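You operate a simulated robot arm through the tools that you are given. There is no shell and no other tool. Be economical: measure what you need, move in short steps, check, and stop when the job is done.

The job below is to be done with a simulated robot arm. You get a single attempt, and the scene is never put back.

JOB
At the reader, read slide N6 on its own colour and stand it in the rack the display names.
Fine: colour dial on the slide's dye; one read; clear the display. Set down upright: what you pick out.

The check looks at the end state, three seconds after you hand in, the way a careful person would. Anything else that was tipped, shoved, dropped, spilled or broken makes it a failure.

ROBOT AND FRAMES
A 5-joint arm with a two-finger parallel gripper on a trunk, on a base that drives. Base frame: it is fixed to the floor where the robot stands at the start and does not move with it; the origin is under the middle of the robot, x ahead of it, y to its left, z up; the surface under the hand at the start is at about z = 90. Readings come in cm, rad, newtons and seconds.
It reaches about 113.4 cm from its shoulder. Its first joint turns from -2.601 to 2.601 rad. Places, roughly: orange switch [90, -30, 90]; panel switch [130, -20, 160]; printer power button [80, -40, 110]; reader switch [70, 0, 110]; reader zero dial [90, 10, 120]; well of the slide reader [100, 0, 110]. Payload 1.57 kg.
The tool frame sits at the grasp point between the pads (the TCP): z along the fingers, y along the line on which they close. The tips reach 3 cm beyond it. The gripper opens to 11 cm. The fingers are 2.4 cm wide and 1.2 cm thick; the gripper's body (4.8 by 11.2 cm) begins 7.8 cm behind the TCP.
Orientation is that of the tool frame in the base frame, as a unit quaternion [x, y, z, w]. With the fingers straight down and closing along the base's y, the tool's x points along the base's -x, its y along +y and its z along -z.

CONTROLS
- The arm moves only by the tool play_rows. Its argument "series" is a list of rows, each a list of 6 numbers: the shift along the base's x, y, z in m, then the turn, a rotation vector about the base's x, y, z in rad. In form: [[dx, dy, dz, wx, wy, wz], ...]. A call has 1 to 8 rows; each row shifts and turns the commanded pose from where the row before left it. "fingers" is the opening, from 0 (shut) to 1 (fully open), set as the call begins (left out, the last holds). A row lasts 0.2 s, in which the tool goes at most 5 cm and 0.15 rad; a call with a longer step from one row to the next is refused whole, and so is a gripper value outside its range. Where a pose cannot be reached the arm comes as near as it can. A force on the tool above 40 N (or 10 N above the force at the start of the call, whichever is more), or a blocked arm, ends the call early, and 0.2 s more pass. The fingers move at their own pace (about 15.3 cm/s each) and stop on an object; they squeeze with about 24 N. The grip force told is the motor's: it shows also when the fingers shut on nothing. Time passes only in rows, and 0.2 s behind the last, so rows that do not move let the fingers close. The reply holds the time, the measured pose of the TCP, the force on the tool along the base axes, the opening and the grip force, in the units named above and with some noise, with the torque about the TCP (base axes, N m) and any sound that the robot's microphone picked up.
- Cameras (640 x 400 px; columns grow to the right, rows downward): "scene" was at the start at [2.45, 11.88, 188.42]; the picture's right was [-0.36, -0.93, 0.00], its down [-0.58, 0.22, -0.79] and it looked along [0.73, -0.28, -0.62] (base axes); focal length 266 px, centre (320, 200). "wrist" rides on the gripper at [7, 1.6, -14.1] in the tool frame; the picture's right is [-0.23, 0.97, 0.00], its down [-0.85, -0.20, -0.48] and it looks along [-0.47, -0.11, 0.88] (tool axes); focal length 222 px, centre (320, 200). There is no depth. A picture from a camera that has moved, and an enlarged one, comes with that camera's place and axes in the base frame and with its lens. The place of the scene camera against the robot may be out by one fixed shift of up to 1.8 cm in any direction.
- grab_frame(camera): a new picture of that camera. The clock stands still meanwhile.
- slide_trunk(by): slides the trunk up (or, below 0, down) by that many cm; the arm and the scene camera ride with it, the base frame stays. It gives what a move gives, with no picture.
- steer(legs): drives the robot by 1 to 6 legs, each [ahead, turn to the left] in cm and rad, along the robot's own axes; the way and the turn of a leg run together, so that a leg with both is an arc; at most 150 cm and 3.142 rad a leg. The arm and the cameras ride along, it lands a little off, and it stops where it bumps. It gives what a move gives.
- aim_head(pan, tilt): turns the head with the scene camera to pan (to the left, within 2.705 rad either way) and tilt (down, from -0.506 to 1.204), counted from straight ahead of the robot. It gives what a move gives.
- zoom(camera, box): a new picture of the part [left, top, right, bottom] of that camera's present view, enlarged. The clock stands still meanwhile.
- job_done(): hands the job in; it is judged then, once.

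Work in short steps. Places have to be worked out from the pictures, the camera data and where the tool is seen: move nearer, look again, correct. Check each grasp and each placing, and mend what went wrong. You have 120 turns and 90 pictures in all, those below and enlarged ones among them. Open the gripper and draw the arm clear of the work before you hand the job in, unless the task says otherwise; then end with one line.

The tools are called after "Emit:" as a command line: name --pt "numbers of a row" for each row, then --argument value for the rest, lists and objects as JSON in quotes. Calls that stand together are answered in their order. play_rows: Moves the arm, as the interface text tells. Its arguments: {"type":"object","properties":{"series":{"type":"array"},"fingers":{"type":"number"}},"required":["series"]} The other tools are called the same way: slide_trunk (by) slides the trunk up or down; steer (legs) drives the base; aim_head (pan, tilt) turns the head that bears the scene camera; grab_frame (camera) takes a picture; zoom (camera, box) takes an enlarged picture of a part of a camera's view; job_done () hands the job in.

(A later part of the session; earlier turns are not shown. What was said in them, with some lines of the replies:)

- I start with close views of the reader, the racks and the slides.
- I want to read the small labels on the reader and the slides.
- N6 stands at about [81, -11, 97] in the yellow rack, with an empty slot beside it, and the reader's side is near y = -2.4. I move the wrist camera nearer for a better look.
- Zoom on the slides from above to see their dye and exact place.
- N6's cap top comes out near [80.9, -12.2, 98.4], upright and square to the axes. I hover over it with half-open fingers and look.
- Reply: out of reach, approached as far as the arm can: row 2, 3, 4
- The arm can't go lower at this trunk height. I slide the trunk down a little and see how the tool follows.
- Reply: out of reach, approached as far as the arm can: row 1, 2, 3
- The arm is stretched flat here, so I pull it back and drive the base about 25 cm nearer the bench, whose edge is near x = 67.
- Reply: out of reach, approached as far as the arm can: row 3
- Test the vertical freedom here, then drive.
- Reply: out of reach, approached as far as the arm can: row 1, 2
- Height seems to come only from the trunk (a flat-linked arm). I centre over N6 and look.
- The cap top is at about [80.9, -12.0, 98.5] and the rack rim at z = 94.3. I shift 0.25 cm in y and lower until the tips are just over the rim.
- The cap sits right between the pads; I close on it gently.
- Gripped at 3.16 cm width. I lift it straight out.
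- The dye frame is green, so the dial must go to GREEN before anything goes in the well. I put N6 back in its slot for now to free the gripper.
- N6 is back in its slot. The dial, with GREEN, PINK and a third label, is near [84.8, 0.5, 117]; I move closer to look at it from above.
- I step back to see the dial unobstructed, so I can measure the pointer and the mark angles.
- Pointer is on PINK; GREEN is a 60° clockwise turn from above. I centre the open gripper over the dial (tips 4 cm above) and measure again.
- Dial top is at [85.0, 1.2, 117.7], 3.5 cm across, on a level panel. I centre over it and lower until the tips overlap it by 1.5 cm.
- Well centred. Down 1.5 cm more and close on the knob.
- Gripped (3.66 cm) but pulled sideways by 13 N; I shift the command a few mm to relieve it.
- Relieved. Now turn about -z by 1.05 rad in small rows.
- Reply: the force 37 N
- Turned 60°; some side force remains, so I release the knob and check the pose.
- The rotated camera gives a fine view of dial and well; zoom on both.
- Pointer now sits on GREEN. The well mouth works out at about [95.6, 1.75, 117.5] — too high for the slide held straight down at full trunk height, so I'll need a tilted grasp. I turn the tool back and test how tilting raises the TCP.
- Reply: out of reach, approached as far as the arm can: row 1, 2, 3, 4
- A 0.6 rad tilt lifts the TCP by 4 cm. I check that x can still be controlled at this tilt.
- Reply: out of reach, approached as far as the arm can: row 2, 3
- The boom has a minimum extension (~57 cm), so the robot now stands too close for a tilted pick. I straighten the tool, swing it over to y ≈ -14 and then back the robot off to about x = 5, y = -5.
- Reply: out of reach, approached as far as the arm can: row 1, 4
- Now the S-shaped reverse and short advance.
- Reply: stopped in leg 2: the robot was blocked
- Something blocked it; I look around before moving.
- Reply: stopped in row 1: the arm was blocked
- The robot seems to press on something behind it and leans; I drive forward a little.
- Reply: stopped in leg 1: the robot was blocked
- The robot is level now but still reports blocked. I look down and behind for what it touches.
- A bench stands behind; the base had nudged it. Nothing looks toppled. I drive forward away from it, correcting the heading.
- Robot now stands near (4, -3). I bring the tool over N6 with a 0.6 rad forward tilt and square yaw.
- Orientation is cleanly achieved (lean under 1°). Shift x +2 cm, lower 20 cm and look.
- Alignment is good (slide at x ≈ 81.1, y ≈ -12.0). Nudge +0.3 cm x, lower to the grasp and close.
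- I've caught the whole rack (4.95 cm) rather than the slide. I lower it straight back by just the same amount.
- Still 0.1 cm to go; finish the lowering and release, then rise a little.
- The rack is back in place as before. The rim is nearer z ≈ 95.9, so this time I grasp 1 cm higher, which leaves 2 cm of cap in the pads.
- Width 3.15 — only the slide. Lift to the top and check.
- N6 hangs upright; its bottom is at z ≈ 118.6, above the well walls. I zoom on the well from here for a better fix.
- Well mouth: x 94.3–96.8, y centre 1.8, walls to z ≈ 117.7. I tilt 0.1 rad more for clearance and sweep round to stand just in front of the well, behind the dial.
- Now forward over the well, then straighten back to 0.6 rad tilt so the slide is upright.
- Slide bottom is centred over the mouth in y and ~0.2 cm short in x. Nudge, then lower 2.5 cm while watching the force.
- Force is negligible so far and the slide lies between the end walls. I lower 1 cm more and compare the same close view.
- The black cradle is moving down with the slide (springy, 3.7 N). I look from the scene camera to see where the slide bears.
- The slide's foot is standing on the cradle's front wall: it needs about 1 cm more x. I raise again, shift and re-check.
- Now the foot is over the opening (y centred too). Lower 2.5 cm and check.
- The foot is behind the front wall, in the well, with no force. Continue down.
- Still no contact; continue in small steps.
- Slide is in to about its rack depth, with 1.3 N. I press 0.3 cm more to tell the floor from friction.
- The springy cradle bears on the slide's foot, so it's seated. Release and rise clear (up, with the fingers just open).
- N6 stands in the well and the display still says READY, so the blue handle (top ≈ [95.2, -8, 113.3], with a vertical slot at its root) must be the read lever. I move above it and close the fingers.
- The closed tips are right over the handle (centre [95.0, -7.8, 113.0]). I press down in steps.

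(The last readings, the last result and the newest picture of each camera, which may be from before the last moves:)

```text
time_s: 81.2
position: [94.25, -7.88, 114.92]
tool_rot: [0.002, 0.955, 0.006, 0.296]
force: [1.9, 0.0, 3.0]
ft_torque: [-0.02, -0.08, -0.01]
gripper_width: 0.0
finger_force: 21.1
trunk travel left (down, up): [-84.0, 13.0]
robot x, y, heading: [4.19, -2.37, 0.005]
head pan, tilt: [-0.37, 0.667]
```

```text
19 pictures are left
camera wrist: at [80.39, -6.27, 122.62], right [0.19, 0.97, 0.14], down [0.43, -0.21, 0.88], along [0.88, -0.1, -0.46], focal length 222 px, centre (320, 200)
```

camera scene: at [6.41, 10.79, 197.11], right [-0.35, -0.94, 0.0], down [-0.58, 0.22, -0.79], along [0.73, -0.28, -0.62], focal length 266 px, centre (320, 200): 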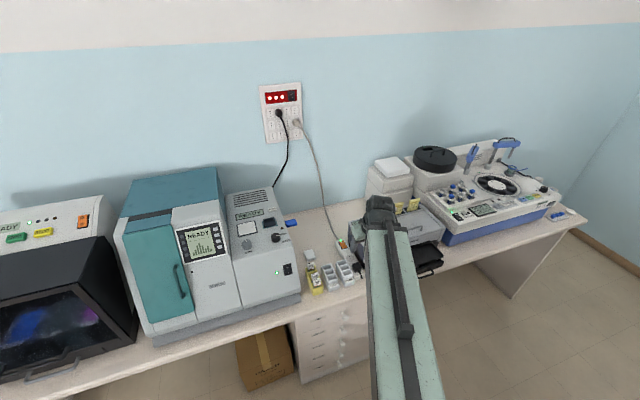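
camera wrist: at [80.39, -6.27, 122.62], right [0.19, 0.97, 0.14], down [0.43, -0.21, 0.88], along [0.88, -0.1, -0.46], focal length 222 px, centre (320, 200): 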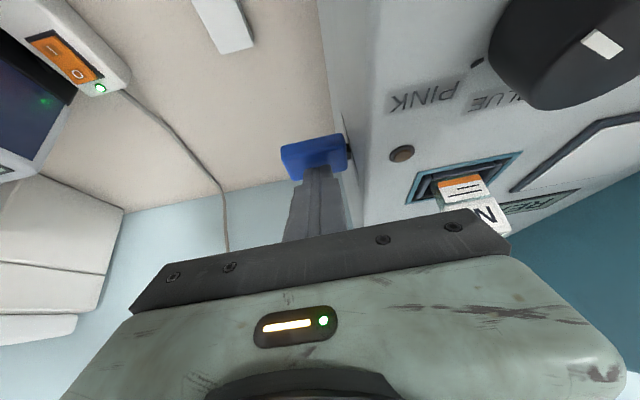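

The handle lowers the cradle with the slide. Keep pressing until it bottoms or the display reacts.

Emit:
slide_trunk --by -1

Emit:
slide_trunk --by -0.7

Emit:
grab_frame --camera "scene"

```text
time_s: 81.8
position: [94.23, -7.84, 113.96]
tool_rot: [0.002, 0.955, 0.007, 0.297]
force: [1.7, 0.2, 3.8]
ft_torque: [0.01, -0.12, 0.02]
gripper_width: 0.01
finger_force: 21.8
trunk travel left (down, up): [-83.0, 14.0]
robot x, y, heading: [4.25, -2.75, 0.01]
head pan, tilt: [-0.37, 0.667]
```

```text
time_s: 82.4
position: [94.09, -7.92, 113.09]
tool_rot: [0.002, 0.955, 0.006, 0.297]
force: [2.6, -0.1, 4.8]
ft_torque: [-0.01, -0.12, 0.01]
gripper_width: 0.02
finger_force: 21.0
trunk travel left (down, up): [-82.3, 14.7]
robot x, y, heading: [3.86, -2.85, 0.007]
head pan, tilt: [-0.37, 0.667]
```

```text
18 pictures are left
camera scene: at [6.4, 10.8, 182.41], right [-0.35, -0.93, 0.0], down [-0.58, 0.22, -0.79], along [0.73, -0.28, -0.62], focal length 266 px, centre (320, 200)
```

scene: 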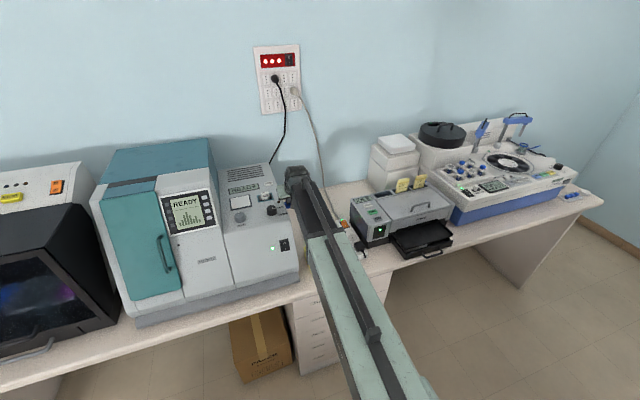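

Emit:
slide_trunk --by -0.6

Emit:
zoom --camera "scene" --box '[220, 175, 300, 225]'

```text
time_s: 82.9
position: [94.17, -7.9, 112.61]
tool_rot: [0.002, 0.955, 0.006, 0.296]
force: [2.5, -0.7, 5.7]
ft_torque: [-0.05, -0.16, 0.01]
gripper_width: 0.0
finger_force: 21.8
trunk travel left (down, up): [-81.7, 15.3]
robot x, y, heading: [4.13, -2.48, 0.004]
head pan, tilt: [-0.37, 0.667]
```

```text
8.00 times, centred on (260, 200) of scene
camera zoom: at [6.39, 10.8, 181.81], right [-0.35, -0.93, 0.0], down [-0.58, 0.22, -0.79], along [0.73, -0.28, -0.62], focal length 2126 px, centre (800, 200)
```

zoom: 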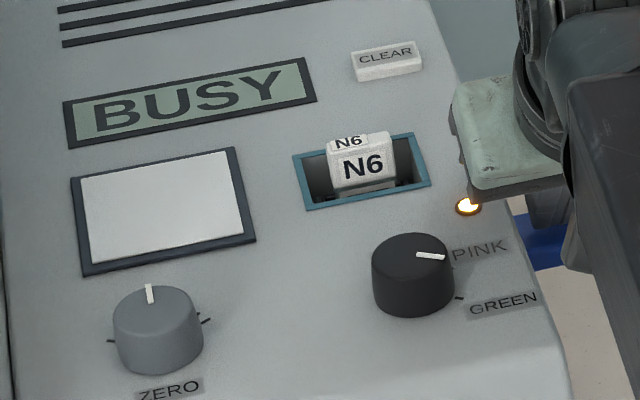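

BUSY with the lamp lit: the read is running. I hold still and wait.

Emit:
play_rows --pt "0 0 0 0 0 0" --pt "0 0 0 0 0 0" --pt "0 0 0 0 0 0" --pt "0 0 0 0 0 0" --pt "0 0 0 0 0 0" --pt "0 0 0 0 0 0" --pt "0 0 0 0 0 0" --pt "0 0 0 0 0 0"

Emit:
play_rows --pt "0 0 0 0 0 0" --pt "0 0 0 0 0 0" --pt "0 0 0 0 0 0" --pt "0 0 0 0 0 0" --pt "0 0 0 0 0 0" --pt "0 0 0 0 0 0" --pt "0 0 0 0 0 0" --pt "0 0 0 0 0 0"

Emit:
zoom --camera "scene" --box '[220, 175, 300, 225]'

```text
time_s: 84.7
position: [94.18, -7.94, 112.51]
tool_rot: [0.003, 0.955, 0.006, 0.296]
force: [2.2, 0.0, 5.8]
ft_torque: [0.0, -0.13, -0.01]
gripper_width: 0.02
finger_force: 21.0
trunk travel left (down, up): [-81.7, 15.3]
robot x, y, heading: [3.68, -2.73, 0.006]
head pan, tilt: [-0.37, 0.667]
```

```text
time_s: 86.5
position: [94.2, -7.92, 112.61]
tool_rot: [0.002, 0.955, 0.006, 0.296]
force: [3.1, -0.7, 6.0]
ft_torque: [-0.03, -0.13, -0.03]
gripper_width: 0.0
finger_force: 21.4
trunk travel left (down, up): [-81.7, 15.3]
robot x, y, heading: [4.09, -2.74, 0.006]
head pan, tilt: [-0.37, 0.667]
```

```text
8.00 times, centred on (260, 200) of scene
camera zoom: at [6.38, 10.8, 181.82], right [-0.35, -0.93, 0.0], down [-0.58, 0.22, -0.79], along [0.73, -0.28, -0.62], focal length 2126 px, centre (800, 200)
```

zoom: 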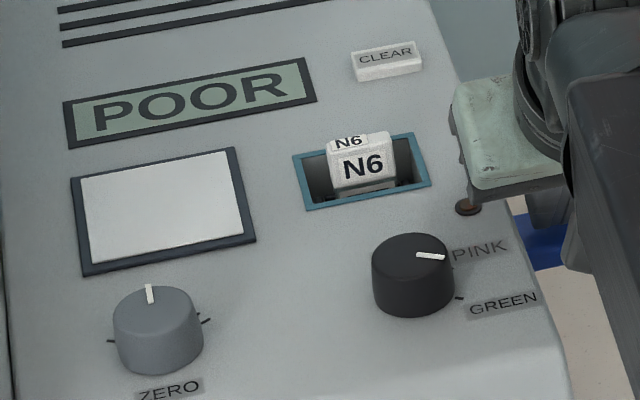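

Result: POOR. I let the handle rise in steps, then go up and look.

Emit:
slide_trunk --by -0.05

Emit:
slide_trunk --by 2

Emit:
slide_trunk --by 2.5

Emit:
slide_trunk --by 10.8

Emit:
grab_frame --camera "wrist"

```text
time_s: 87.0
position: [94.13, -7.92, 112.59]
tool_rot: [0.002, 0.955, 0.006, 0.297]
force: [2.6, 0.1, 6.8]
ft_torque: [0.02, -0.15, -0.02]
gripper_width: 0.0
finger_force: 21.2
trunk travel left (down, up): [-81.6, 15.4]
robot x, y, heading: [4.1, -2.46, 0.01]
head pan, tilt: [-0.37, 0.667]
```

```text
time_s: 87.7
position: [94.11, -7.96, 114.46]
tool_rot: [0.002, 0.955, 0.006, 0.296]
force: [1.2, 0.6, 3.9]
ft_torque: [-0.01, -0.05, -0.01]
gripper_width: 0.0
finger_force: 21.2
trunk travel left (down, up): [-83.6, 13.4]
robot x, y, heading: [4.53, -2.95, 0.009]
head pan, tilt: [-0.37, 0.667]
```

```text
time_s: 88.4
position: [94.21, -7.81, 116.9]
tool_rot: [0.003, 0.955, 0.006, 0.296]
force: [-0.2, 0.3, -0.4]
ft_torque: [0.0, -0.01, -0.03]
gripper_width: 0.01
finger_force: 21.1
trunk travel left (down, up): [-86.1, 10.9]
robot x, y, heading: [3.82, -2.8, 0.011]
head pan, tilt: [-0.37, 0.667]
```

```text
time_s: 89.8
position: [94.26, -7.87, 127.83]
tool_rot: [0.002, 0.955, 0.007, 0.296]
force: [0.4, -0.6, 0.4]
ft_torque: [0.02, -0.02, -0.01]
gripper_width: 0.0
finger_force: 20.7
trunk travel left (down, up): [-96.9, 0.1]
robot x, y, heading: [3.75, -2.63, 0.012]
head pan, tilt: [-0.37, 0.667]
```

```text
15 pictures are left
camera wrist: at [80.41, -6.26, 135.56], right [0.19, 0.97, 0.14], down [0.43, -0.21, 0.88], along [0.88, -0.1, -0.46], focal length 222 px, centre (320, 200)
```

wrist: 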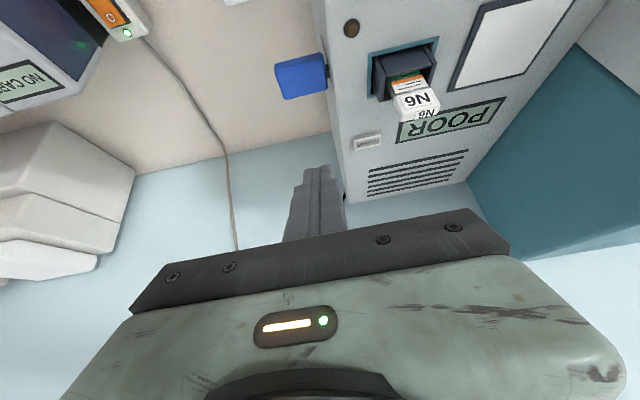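

The slide stands back up in the cradle and the display shows POOR. CLEAR is at about [104.1, -1.55, 116.3]; I move the closed tips above it.

Emit:
play_rows --pt "0.03 0.0 0 0 0 0" --pt "0.03 0.02 0 0 0 0" --pt "0.032 0.022 0 0 0 0" --pt "0 0.021 0 0 0 0" --pt "0 0 0 0 0 0"

Emit:
slide_trunk --by -6

Emit:
grab_frame --camera "wrist"

```text
time_s: 91.0
position: [103.2, -1.73, 127.76]
tool_rot: [0.002, 0.955, 0.006, 0.296]
force: [-0.1, 0.0, 0.3]
ft_torque: [-0.02, 0.03, 0.04]
gripper_width: 0.0
finger_force: 21.3
trunk travel left (down, up): [-96.9, 0.1]
robot x, y, heading: [4.12, -2.84, 0.008]
head pan, tilt: [-0.37, 0.667]
```

```text
time_s: 92.0
position: [103.17, -1.6, 121.74]
tool_rot: [0.002, 0.955, 0.006, 0.296]
force: [-0.6, 0.0, 0.0]
ft_torque: [0.0, -0.02, 0.01]
gripper_width: 0.03
finger_force: 21.6
trunk travel left (down, up): [-90.9, 6.1]
robot x, y, heading: [4.07, -3.1, -0.0]
head pan, tilt: [-0.37, 0.667]
```

```text
14 pictures are left
camera wrist: at [89.42, -0.04, 129.57], right [0.19, 0.97, 0.14], down [0.43, -0.21, 0.88], along [0.88, -0.1, -0.46], focal length 222 px, centre (320, 200)
```

wrist: 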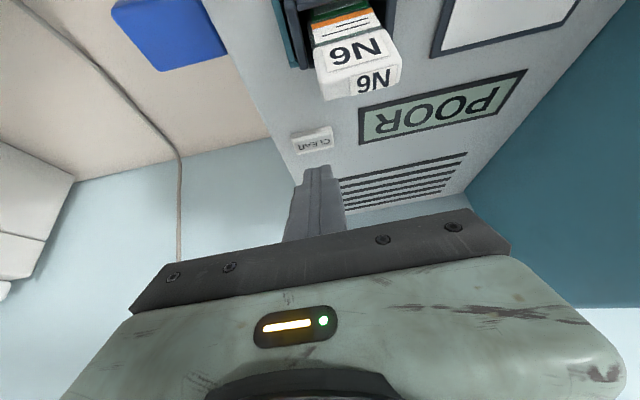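

Tips are right over CLEAR. Press in small steps.

Emit:
slide_trunk --by -1.9

Emit:
slide_trunk --by -0.4

```text
time_s: 92.7
position: [103.14, -1.51, 119.94]
tool_rot: [0.002, 0.956, 0.006, 0.295]
force: [-0.6, 0.6, -0.4]
ft_torque: [0.0, -0.01, 0.0]
gripper_width: 0.02
finger_force: 21.5
trunk travel left (down, up): [-89.0, 8.0]
robot x, y, heading: [3.98, -2.88, 0.009]
head pan, tilt: [-0.37, 0.667]
```

```text
time_s: 93.2
position: [103.19, -1.64, 119.48]
tool_rot: [0.001, 0.955, 0.006, 0.295]
force: [0.7, -0.5, 0.4]
ft_torque: [-0.01, 0.0, 0.01]
gripper_width: 0.01
finger_force: 21.1
trunk travel left (down, up): [-88.6, 8.4]
robot x, y, heading: [3.97, -2.82, 0.005]
head pan, tilt: [-0.37, 0.667]
```

Emit:
slide_trunk --by -0.3

Emit:
slide_trunk --by -0.2

Emit:
grab_frame --camera "wrist"

```text
time_s: 93.7
position: [103.2, -1.61, 119.17]
tool_rot: [0.002, 0.955, 0.006, 0.296]
force: [-0.2, -0.1, 0.4]
ft_torque: [0.03, -0.01, 0.01]
gripper_width: 0.0
finger_force: 21.0
trunk travel left (down, up): [-88.3, 8.7]
robot x, y, heading: [3.86, -2.52, 0.008]
head pan, tilt: [-0.37, 0.667]
```

```text
time_s: 94.2
position: [103.18, -1.68, 118.93]
tool_rot: [0.002, 0.955, 0.006, 0.297]
force: [1.7, -0.5, 2.5]
ft_torque: [-0.01, -0.05, 0.02]
gripper_width: 0.01
finger_force: 21.6
trunk travel left (down, up): [-88.1, 8.9]
robot x, y, heading: [4.46, -2.48, 0.012]
head pan, tilt: [-0.37, 0.667]
heard: click
```

```text
13 pictures are left
camera wrist: at [89.42, -0.03, 126.78], right [0.19, 0.97, 0.14], down [0.43, -0.21, 0.88], along [0.88, -0.1, -0.46], focal length 222 px, centre (320, 200)
```

wrist: 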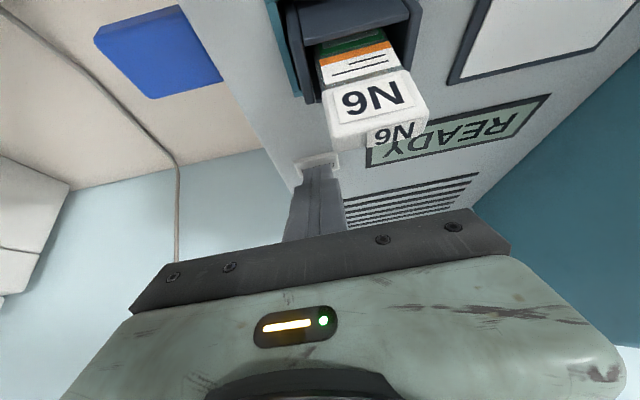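

CLEAR clicked and the display reads READY. Up, back over N6 with fingers open, then down to grasp it.

Emit:
slide_trunk --by 8.9

Emit:
play_rows --pt "-0.03 0.01 0 0 0 0" --pt "-0.03 0.01 0 0 0 0" --pt "-0.022 0.01 0 0 0 0" --pt "0 0 0 0 0 0" --fingers 0.5

Emit:
slide_trunk --by -3.3

Emit:
grab_frame --camera "wrist"

```text
time_s: 95.5
position: [103.35, -1.68, 127.81]
tool_rot: [0.002, 0.955, 0.007, 0.297]
force: [-0.1, -0.5, -1.4]
ft_torque: [0.02, -0.01, 0.0]
gripper_width: 0.0
finger_force: 21.3
trunk travel left (down, up): [-97.0, 0.0]
robot x, y, heading: [4.29, -2.7, 0.01]
head pan, tilt: [-0.37, 0.667]
```

```text
time_s: 96.5
position: [95.22, 1.39, 127.81]
tool_rot: [0.003, 0.955, 0.006, 0.296]
force: [0.2, -0.2, 0.0]
ft_torque: [-0.02, -0.01, 0.04]
gripper_width: 5.5
finger_force: 0.0
trunk travel left (down, up): [-97.0, 0.0]
robot x, y, heading: [3.92, -2.63, 0.001]
head pan, tilt: [-0.37, 0.667]
```

```text
time_s: 97.2
position: [95.13, 1.36, 124.42]
tool_rot: [0.003, 0.955, 0.006, 0.296]
force: [-0.5, -0.1, 0.8]
ft_torque: [-0.01, 0.0, 0.01]
gripper_width: 5.53
finger_force: 0.1
trunk travel left (down, up): [-93.7, 3.3]
robot x, y, heading: [3.58, -2.61, 0.004]
head pan, tilt: [-0.37, 0.667]
```

```text
12 pictures are left
camera wrist: at [81.33, 3.01, 132.32], right [0.19, 0.97, 0.14], down [0.43, -0.21, 0.88], along [0.88, -0.1, -0.46], focal length 222 px, centre (320, 200)
```

wrist: 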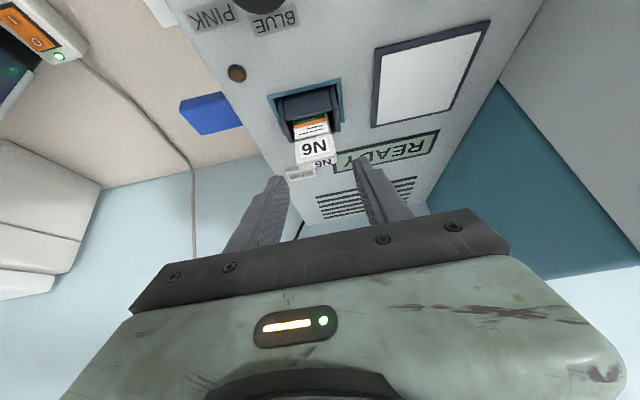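

Well aligned. Lower to z ≈ 121.5, close, and lift out.

Emit:
slide_trunk --by -2.9

Emit:
play_rows --pt "-0.0015 0 0 0 0 0" --pt "0 0 0 0 0 0" --pt "0 0 0 0 0 0" --pt "0 0 0 0 0 0" --fingers 0.2

Emit:
slide_trunk --by 6.2

Emit:
grab_frame --camera "wrist"

```text
time_s: 98.0
position: [95.08, 1.39, 121.68]
tool_rot: [0.002, 0.955, 0.006, 0.297]
force: [0.3, 0.0, 0.1]
ft_torque: [-0.02, -0.03, -0.03]
gripper_width: 5.5
finger_force: 0.0
trunk travel left (down, up): [-90.8, 6.2]
robot x, y, heading: [4.12, -2.67, 0.012]
head pan, tilt: [-0.37, 0.667]
```

```text
time_s: 99.0
position: [94.95, 1.26, 121.71]
tool_rot: [0.001, 0.955, 0.007, 0.296]
force: [0.2, 0.0, 0.8]
ft_torque: [0.03, -0.06, 0.01]
gripper_width: 3.14
finger_force: 24.4
trunk travel left (down, up): [-90.8, 6.2]
robot x, y, heading: [3.95, -2.58, 0.006]
head pan, tilt: [-0.37, 0.667]
```

```text
time_s: 100.0
position: [94.99, 1.31, 127.76]
tool_rot: [0.001, 0.955, 0.006, 0.296]
force: [0.0, 0.0, -0.7]
ft_torque: [0.0, 0.03, -0.01]
gripper_width: 3.15
finger_force: 23.7
trunk travel left (down, up): [-97.0, 0.0]
robot x, y, heading: [4.17, -2.67, 0.006]
head pan, tilt: [-0.37, 0.667]
```

```text
11 pictures are left
camera wrist: at [81.22, 3.01, 135.6], right [0.19, 0.97, 0.14], down [0.43, -0.21, 0.88], along [0.88, -0.1, -0.46], focal length 222 px, centre (320, 200)
```

wrist: 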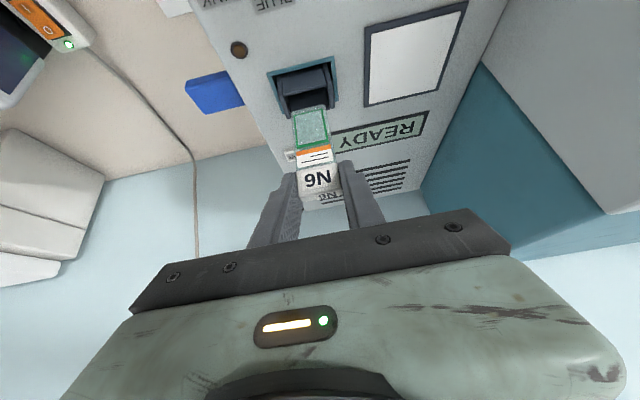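

N6 is out, held as before. I retrace: extra tilt over the walls, back in x, across in y, away from the reader.

Emit:
play_rows --pt "0 0 0.007 0 -0.05 0" --pt "0 0 0.007 0 -0.05 0" --pt "-0.03 0 0 0 0 0" --pt "-0.031 0 0 0 0 0" --pt "0 -0.045 0 0 0 0" --pt "0 -0.045 0 0 0 0" --pt "0 -0.045 0 0 0 0" --pt "-0.03 -0.03 0 0 0 0"

Emit:
play_rows --pt "-0.04 -0.01 -0.007 0 0.05 0" --pt "-0.03 -0.01 -0.007 0 0.05 0" --pt "0 -0.02 0 0 0 0" --pt "0 0 0 0 0 0"

Emit:
grab_frame --camera "wrist"

```text
time_s: 101.8
position: [85.74, -15.17, 129.29]
tool_rot: [0.002, 0.939, 0.007, 0.344]
force: [-0.2, -0.4, -0.2]
ft_torque: [0.03, 0.04, 0.0]
gripper_width: 3.14
finger_force: 24.3
trunk travel left (down, up): [-97.0, 0.0]
robot x, y, heading: [3.69, -2.54, 0.001]
head pan, tilt: [-0.37, 0.667]
```

```text
time_s: 102.8
position: [78.81, -19.24, 127.8]
tool_rot: [0.002, 0.955, 0.006, 0.296]
force: [-0.8, -0.6, -1.8]
ft_torque: [-0.04, -0.03, -0.03]
gripper_width: 3.14
finger_force: 24.0
trunk travel left (down, up): [-97.0, 0.0]
robot x, y, heading: [4.01, -3.38, 0.005]
head pan, tilt: [-0.37, 0.667]
```

```text
10 pictures are left
camera wrist: at [65.09, -17.46, 135.62], right [0.19, 0.97, 0.14], down [0.43, -0.21, 0.88], along [0.88, -0.1, -0.46], focal length 222 px, centre (320, 200)
```

wrist: 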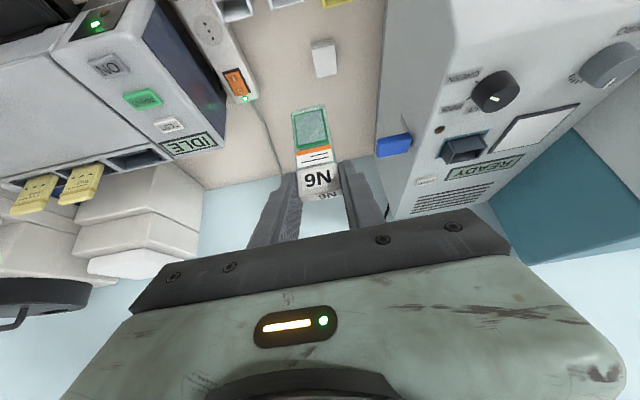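

The racks fall just out of view; I pull back and line up at y ≈ -26 to see the POOR rack.

Emit:
play_rows --pt "0 -0.035 0 0 0 0" --pt "0 -0.035 0 0 0 0" --pt "-0.035 0 0 0 0 0" --pt "-0.035 0 0 0 0 0" --pt "0 0 0 0 0 0"

Emit:
zoom --camera "wrist" --box '[220, 0, 420, 125]'

```text
time_s: 104.0
position: [72.04, -26.15, 127.92]
tool_rot: [0.004, 0.955, 0.005, 0.296]
force: [0.1, -1.3, -0.9]
ft_torque: [0.04, -0.01, 0.04]
gripper_width: 3.14
finger_force: 23.7
trunk travel left (down, up): [-97.0, 0.0]
robot x, y, heading: [4.34, -2.62, 0.011]
head pan, tilt: [-0.37, 0.667]
```

```text
3.20 times, centred on (320, 62) of wrist
camera zoom: at [58.23, -24.45, 135.61], right [0.19, 0.97, 0.14], down [0.43, -0.21, 0.88], along [0.88, -0.1, -0.46], focal length 711 px, centre (320, 640)
```

zoom: 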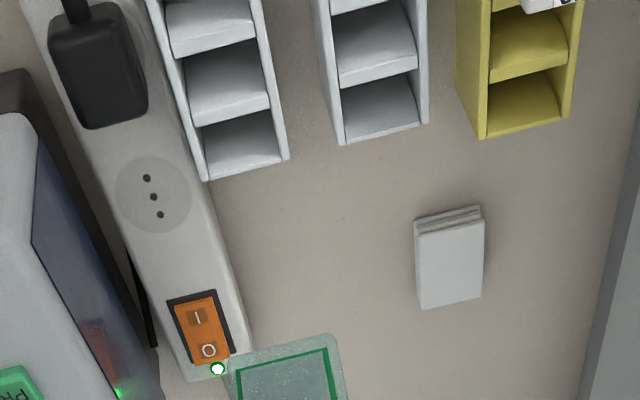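

The view shows both racks; relative to N6's old slot, POOR's last slot is shifted about (-1.95, -14.75) cm. Target TCP [78.2, -26.8]; I go there, lower part way and look.

Emit:
play_rows --pt "0.03 -0.003 0 0 0 0" --pt "0.031 -0.003 0 0 0 0" --pt "0 0 0 0 0 0"

Emit:
slide_trunk --by -20.6

Emit:
grab_frame --camera "wrist"

```text
time_s: 104.8
position: [77.99, -26.57, 127.73]
tool_rot: [0.002, 0.955, 0.007, 0.296]
force: [0.1, 0.2, -0.7]
ft_torque: [-0.01, -0.06, 0.01]
gripper_width: 3.15
finger_force: 24.3
trunk travel left (down, up): [-97.0, 0.0]
robot x, y, heading: [3.82, -2.92, 0.01]
head pan, tilt: [-0.37, 0.667]
```

```text
time_s: 107.0
position: [78.11, -26.64, 107.33]
tool_rot: [0.002, 0.955, 0.006, 0.296]
force: [0.0, 0.9, -0.2]
ft_torque: [0.0, -0.01, 0.01]
gripper_width: 3.14
finger_force: 24.1
trunk travel left (down, up): [-76.4, 20.6]
robot x, y, heading: [3.93, -2.19, 0.008]
head pan, tilt: [-0.37, 0.667]
```

```text
8 pictures are left
camera wrist: at [64.27, -24.91, 115.02], right [0.19, 0.97, 0.14], down [0.43, -0.21, 0.88], along [0.88, -0.1, -0.46], focal length 222 px, centre (320, 200)
```

wrist: 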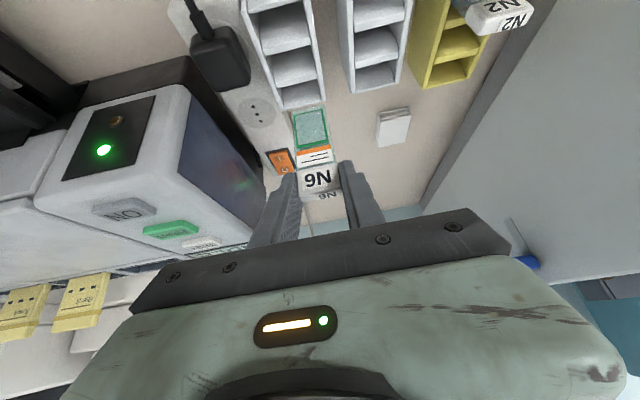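

Emit:
zoom --camera "wrist" --box '[250, 60, 350, 125]'

```text
6.15 times, centred on (300, 92) of wrist
camera zoom: at [64.27, -24.91, 115.02], right [0.19, 0.97, 0.14], down [0.43, -0.21, 0.88], along [0.88, -0.1, -0.46], focal length 1367 px, centre (443, 862)
```

zoom: 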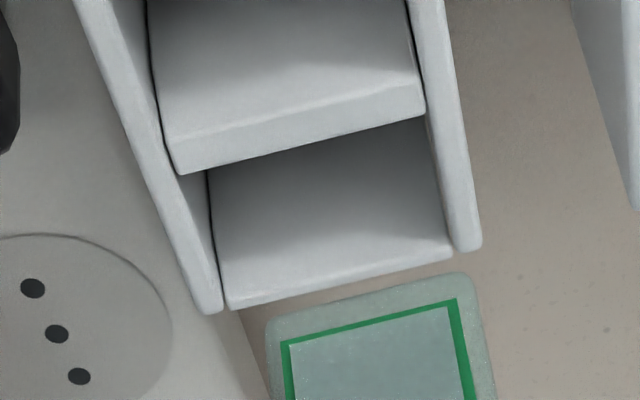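

x is right; the slide needs about -0.45 cm in y. Correct it and start the insertion.

Emit:
play_rows --pt "0 -0.0045 0 0 0 0" --pt "0 0 0 0 0 0"

Emit:
slide_trunk --by -3.6

Emit:
zoom --camera "wrist" --box '[250, 60, 370, 135]'

```text
time_s: 107.6
position: [78.05, -26.93, 107.28]
tool_rot: [0.002, 0.955, 0.007, 0.295]
force: [0.3, -0.2, 0.2]
ft_torque: [0.01, 0.01, -0.01]
gripper_width: 3.13
finger_force: 24.5
trunk travel left (down, up): [-76.4, 20.6]
robot x, y, heading: [3.78, -2.35, 0.01]
head pan, tilt: [-0.37, 0.667]
```

```text
time_s: 108.4
position: [77.94, -27.08, 103.61]
tool_rot: [0.001, 0.955, 0.007, 0.297]
force: [0.2, 0.3, -1.3]
ft_torque: [-0.01, -0.02, 0.02]
gripper_width: 3.14
finger_force: 23.8
trunk travel left (down, up): [-72.8, 24.2]
robot x, y, heading: [4.1, -2.79, 0.009]
head pan, tilt: [-0.37, 0.667]
```

```text
5.33 times, centred on (310, 98) of wrist
camera zoom: at [64.21, -25.34, 111.42], right [0.19, 0.97, 0.14], down [0.43, -0.21, 0.88], along [0.88, -0.1, -0.46], focal length 1185 px, centre (373, 747)
```

zoom: 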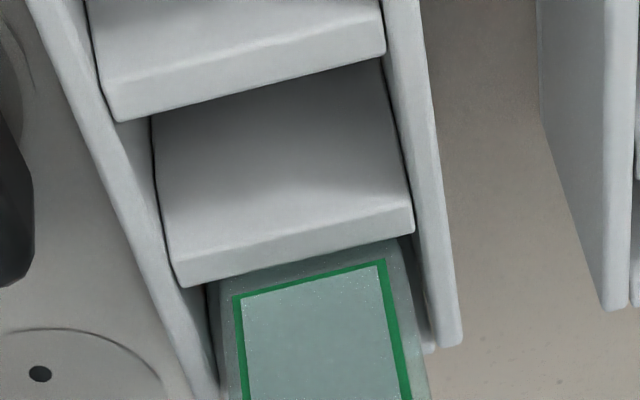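

The foot is inside POOR's last slot, no contact force. Continue to near the floor.

Emit:
slide_trunk --by -3.2

Emit:
slide_trunk --by -0.6

Emit:
slide_trunk --by -0.3

```text
time_s: 109.2
position: [78.04, -27.02, 100.46]
tool_rot: [0.003, 0.955, 0.005, 0.296]
force: [0.2, -0.2, -0.5]
ft_torque: [0.01, -0.03, 0.02]
gripper_width: 3.16
finger_force: 24.2
trunk travel left (down, up): [-69.6, 27.4]
robot x, y, heading: [4.22, -2.44, 0.008]
head pan, tilt: [-0.37, 0.667]
```

```text
time_s: 109.8
position: [77.84, -27.0, 99.79]
tool_rot: [0.001, 0.955, 0.006, 0.297]
force: [0.3, 1.0, -0.3]
ft_torque: [0.0, 0.0, -0.01]
gripper_width: 3.17
finger_force: 24.1
trunk travel left (down, up): [-69.0, 28.0]
robot x, y, heading: [4.5, -2.71, 0.004]
head pan, tilt: [-0.37, 0.667]
```

```text
time_s: 110.3
position: [78.04, -26.95, 99.6]
tool_rot: [0.003, 0.955, 0.006, 0.296]
force: [0.3, 0.0, -1.5]
ft_torque: [0.0, 0.01, -0.02]
gripper_width: 3.15
finger_force: 24.2
trunk travel left (down, up): [-68.7, 28.3]
robot x, y, heading: [3.94, -2.78, 0.004]
head pan, tilt: [-0.37, 0.667]
```

Emit:
slide_trunk --by -0.2

Emit:
slide_trunk --by -0.15

```text
time_s: 110.8
position: [77.97, -27.01, 99.51]
tool_rot: [0.003, 0.955, 0.006, 0.297]
force: [2.0, -0.2, 10.4]
ft_torque: [-0.15, -0.14, 0.02]
gripper_width: 3.12
finger_force: 23.8
trunk travel left (down, up): [-68.5, 28.5]
robot x, y, heading: [4.14, -3.0, 0.008]
head pan, tilt: [-0.37, 0.667]
```

```text
time_s: 111.3
position: [78.18, -26.99, 99.33]
tool_rot: [0.002, 0.954, 0.006, 0.299]
force: [5.9, -0.1, 23.7]
ft_torque: [-0.2, -0.4, -0.04]
gripper_width: 3.17
finger_force: 24.0
trunk travel left (down, up): [-68.3, 28.7]
robot x, y, heading: [4.16, -2.45, 0.008]
head pan, tilt: [-0.37, 0.667]
```

It's on the floor (firm contact). I back off 0.2 cm, release slightly wide and rise.

Emit:
slide_trunk --by 0.25

Emit:
play_rows --pt "0 0 0 0 0 0" --pt "0 0 0 0 0 0" --fingers 0.45

Emit:
slide_trunk --by 9

Emit:
grab_frame --camera "wrist"

```text
time_s: 111.8
position: [78.01, -27.04, 99.34]
tool_rot: [0.002, 0.955, 0.006, 0.296]
force: [0.3, 1.2, 1.3]
ft_torque: [0.02, -0.02, -0.05]
gripper_width: 3.13
finger_force: 24.4
trunk travel left (down, up): [-68.6, 28.4]
robot x, y, heading: [4.24, -2.53, 0.008]
head pan, tilt: [-0.37, 0.667]
```

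```text
time_s: 112.4
position: [78.0, -26.93, 99.55]
tool_rot: [0.001, 0.955, 0.005, 0.296]
force: [-0.5, -0.5, 0.1]
ft_torque: [0.01, -0.02, 0.0]
gripper_width: 4.96
finger_force: 0.0
trunk travel left (down, up): [-68.6, 28.4]
robot x, y, heading: [4.19, -2.92, 0.006]
head pan, tilt: [-0.37, 0.667]
```

```text
time_s: 113.7
position: [78.01, -26.94, 108.53]
tool_rot: [0.002, 0.955, 0.006, 0.297]
force: [-0.6, 0.3, 0.3]
ft_torque: [-0.01, -0.01, 0.01]
gripper_width: 4.93
finger_force: 0.1
trunk travel left (down, up): [-77.6, 19.4]
robot x, y, heading: [4.17, -2.89, 0.011]
head pan, tilt: [-0.37, 0.667]
```

```text
5 pictures are left
camera wrist: at [64.22, -25.34, 116.22], right [0.19, 0.97, 0.14], down [0.43, -0.21, 0.88], along [0.88, -0.1, -0.46], focal length 222 px, centre (320, 200)
```

wrist: 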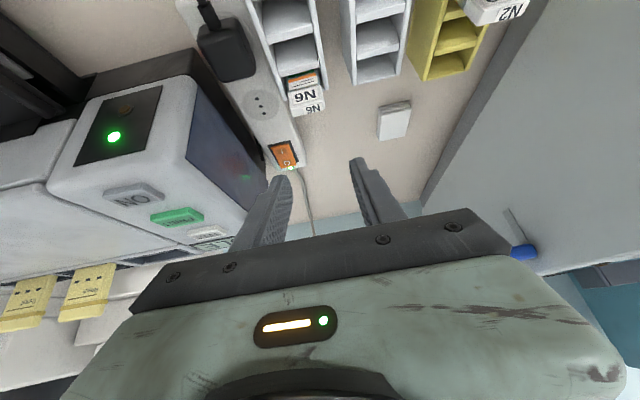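

N6 stands in the POOR rack. I raise, open fully and draw the arm back, then take a last look.

Emit:
slide_trunk --by 19.4

Emit:
play_rows --pt "-0.03 -0.03 0 0 0 0" --pt "-0.03 -0.03 0 0 0 0" --pt "0 -0.04 0 0 0 0" --pt "0 -0.04 0 0 0 0" --pt "0 0 0 0 0 0" --fingers 1

Emit:
zoom --camera "scene" --box '[220, 180, 400, 300]'

```text
time_s: 115.8
position: [78.02, -26.99, 127.88]
tool_rot: [0.002, 0.955, 0.006, 0.297]
force: [0.8, -0.2, 0.4]
ft_torque: [0.0, 0.0, 0.02]
gripper_width: 4.92
finger_force: 0.0
trunk travel left (down, up): [-97.0, 0.0]
robot x, y, heading: [3.84, -2.58, 0.008]
head pan, tilt: [-0.37, 0.667]
```

```text
time_s: 117.0
position: [72.18, -41.14, 127.94]
tool_rot: [0.002, 0.955, 0.006, 0.297]
force: [0.5, -0.5, -0.3]
ft_torque: [0.01, 0.02, 0.0]
gripper_width: 11.01
finger_force: 0.1
trunk travel left (down, up): [-97.0, 0.0]
robot x, y, heading: [4.22, -2.71, 0.012]
head pan, tilt: [-0.37, 0.667]
```

```text
3.33 times, centred on (310, 240) of scene
camera zoom: at [6.43, 10.82, 197.12], right [-0.35, -0.94, 0.0], down [-0.58, 0.22, -0.79], along [0.73, -0.28, -0.62], focal length 886 px, centre (353, 67)
```

zoom: 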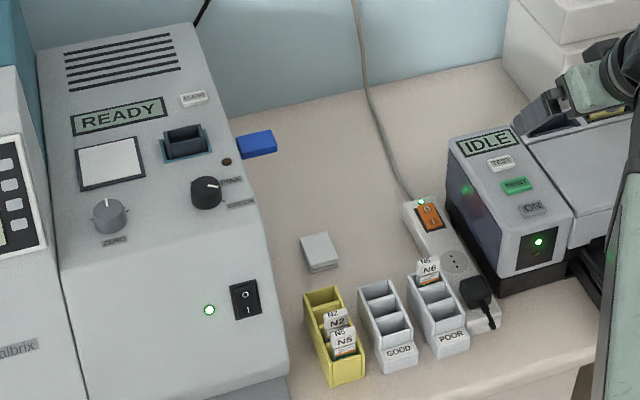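

N6 is upright in POOR, the reader shows READY and the dial is on GREEN. The racks stand as before and the arm is clear, so I hand in.

Emit:
job_done

```text
The job is handed in.
```

I read slide N6 once with the dial on GREEN, the reader showed POOR, I cleared the display, and N6 now stands upright in the POOR rack. Two slips on the way: my first tilted grasp lifted the whole yellow rack, which I set straight back down, and the base nudged the bench behind while reversing, where nothing looked toppled.
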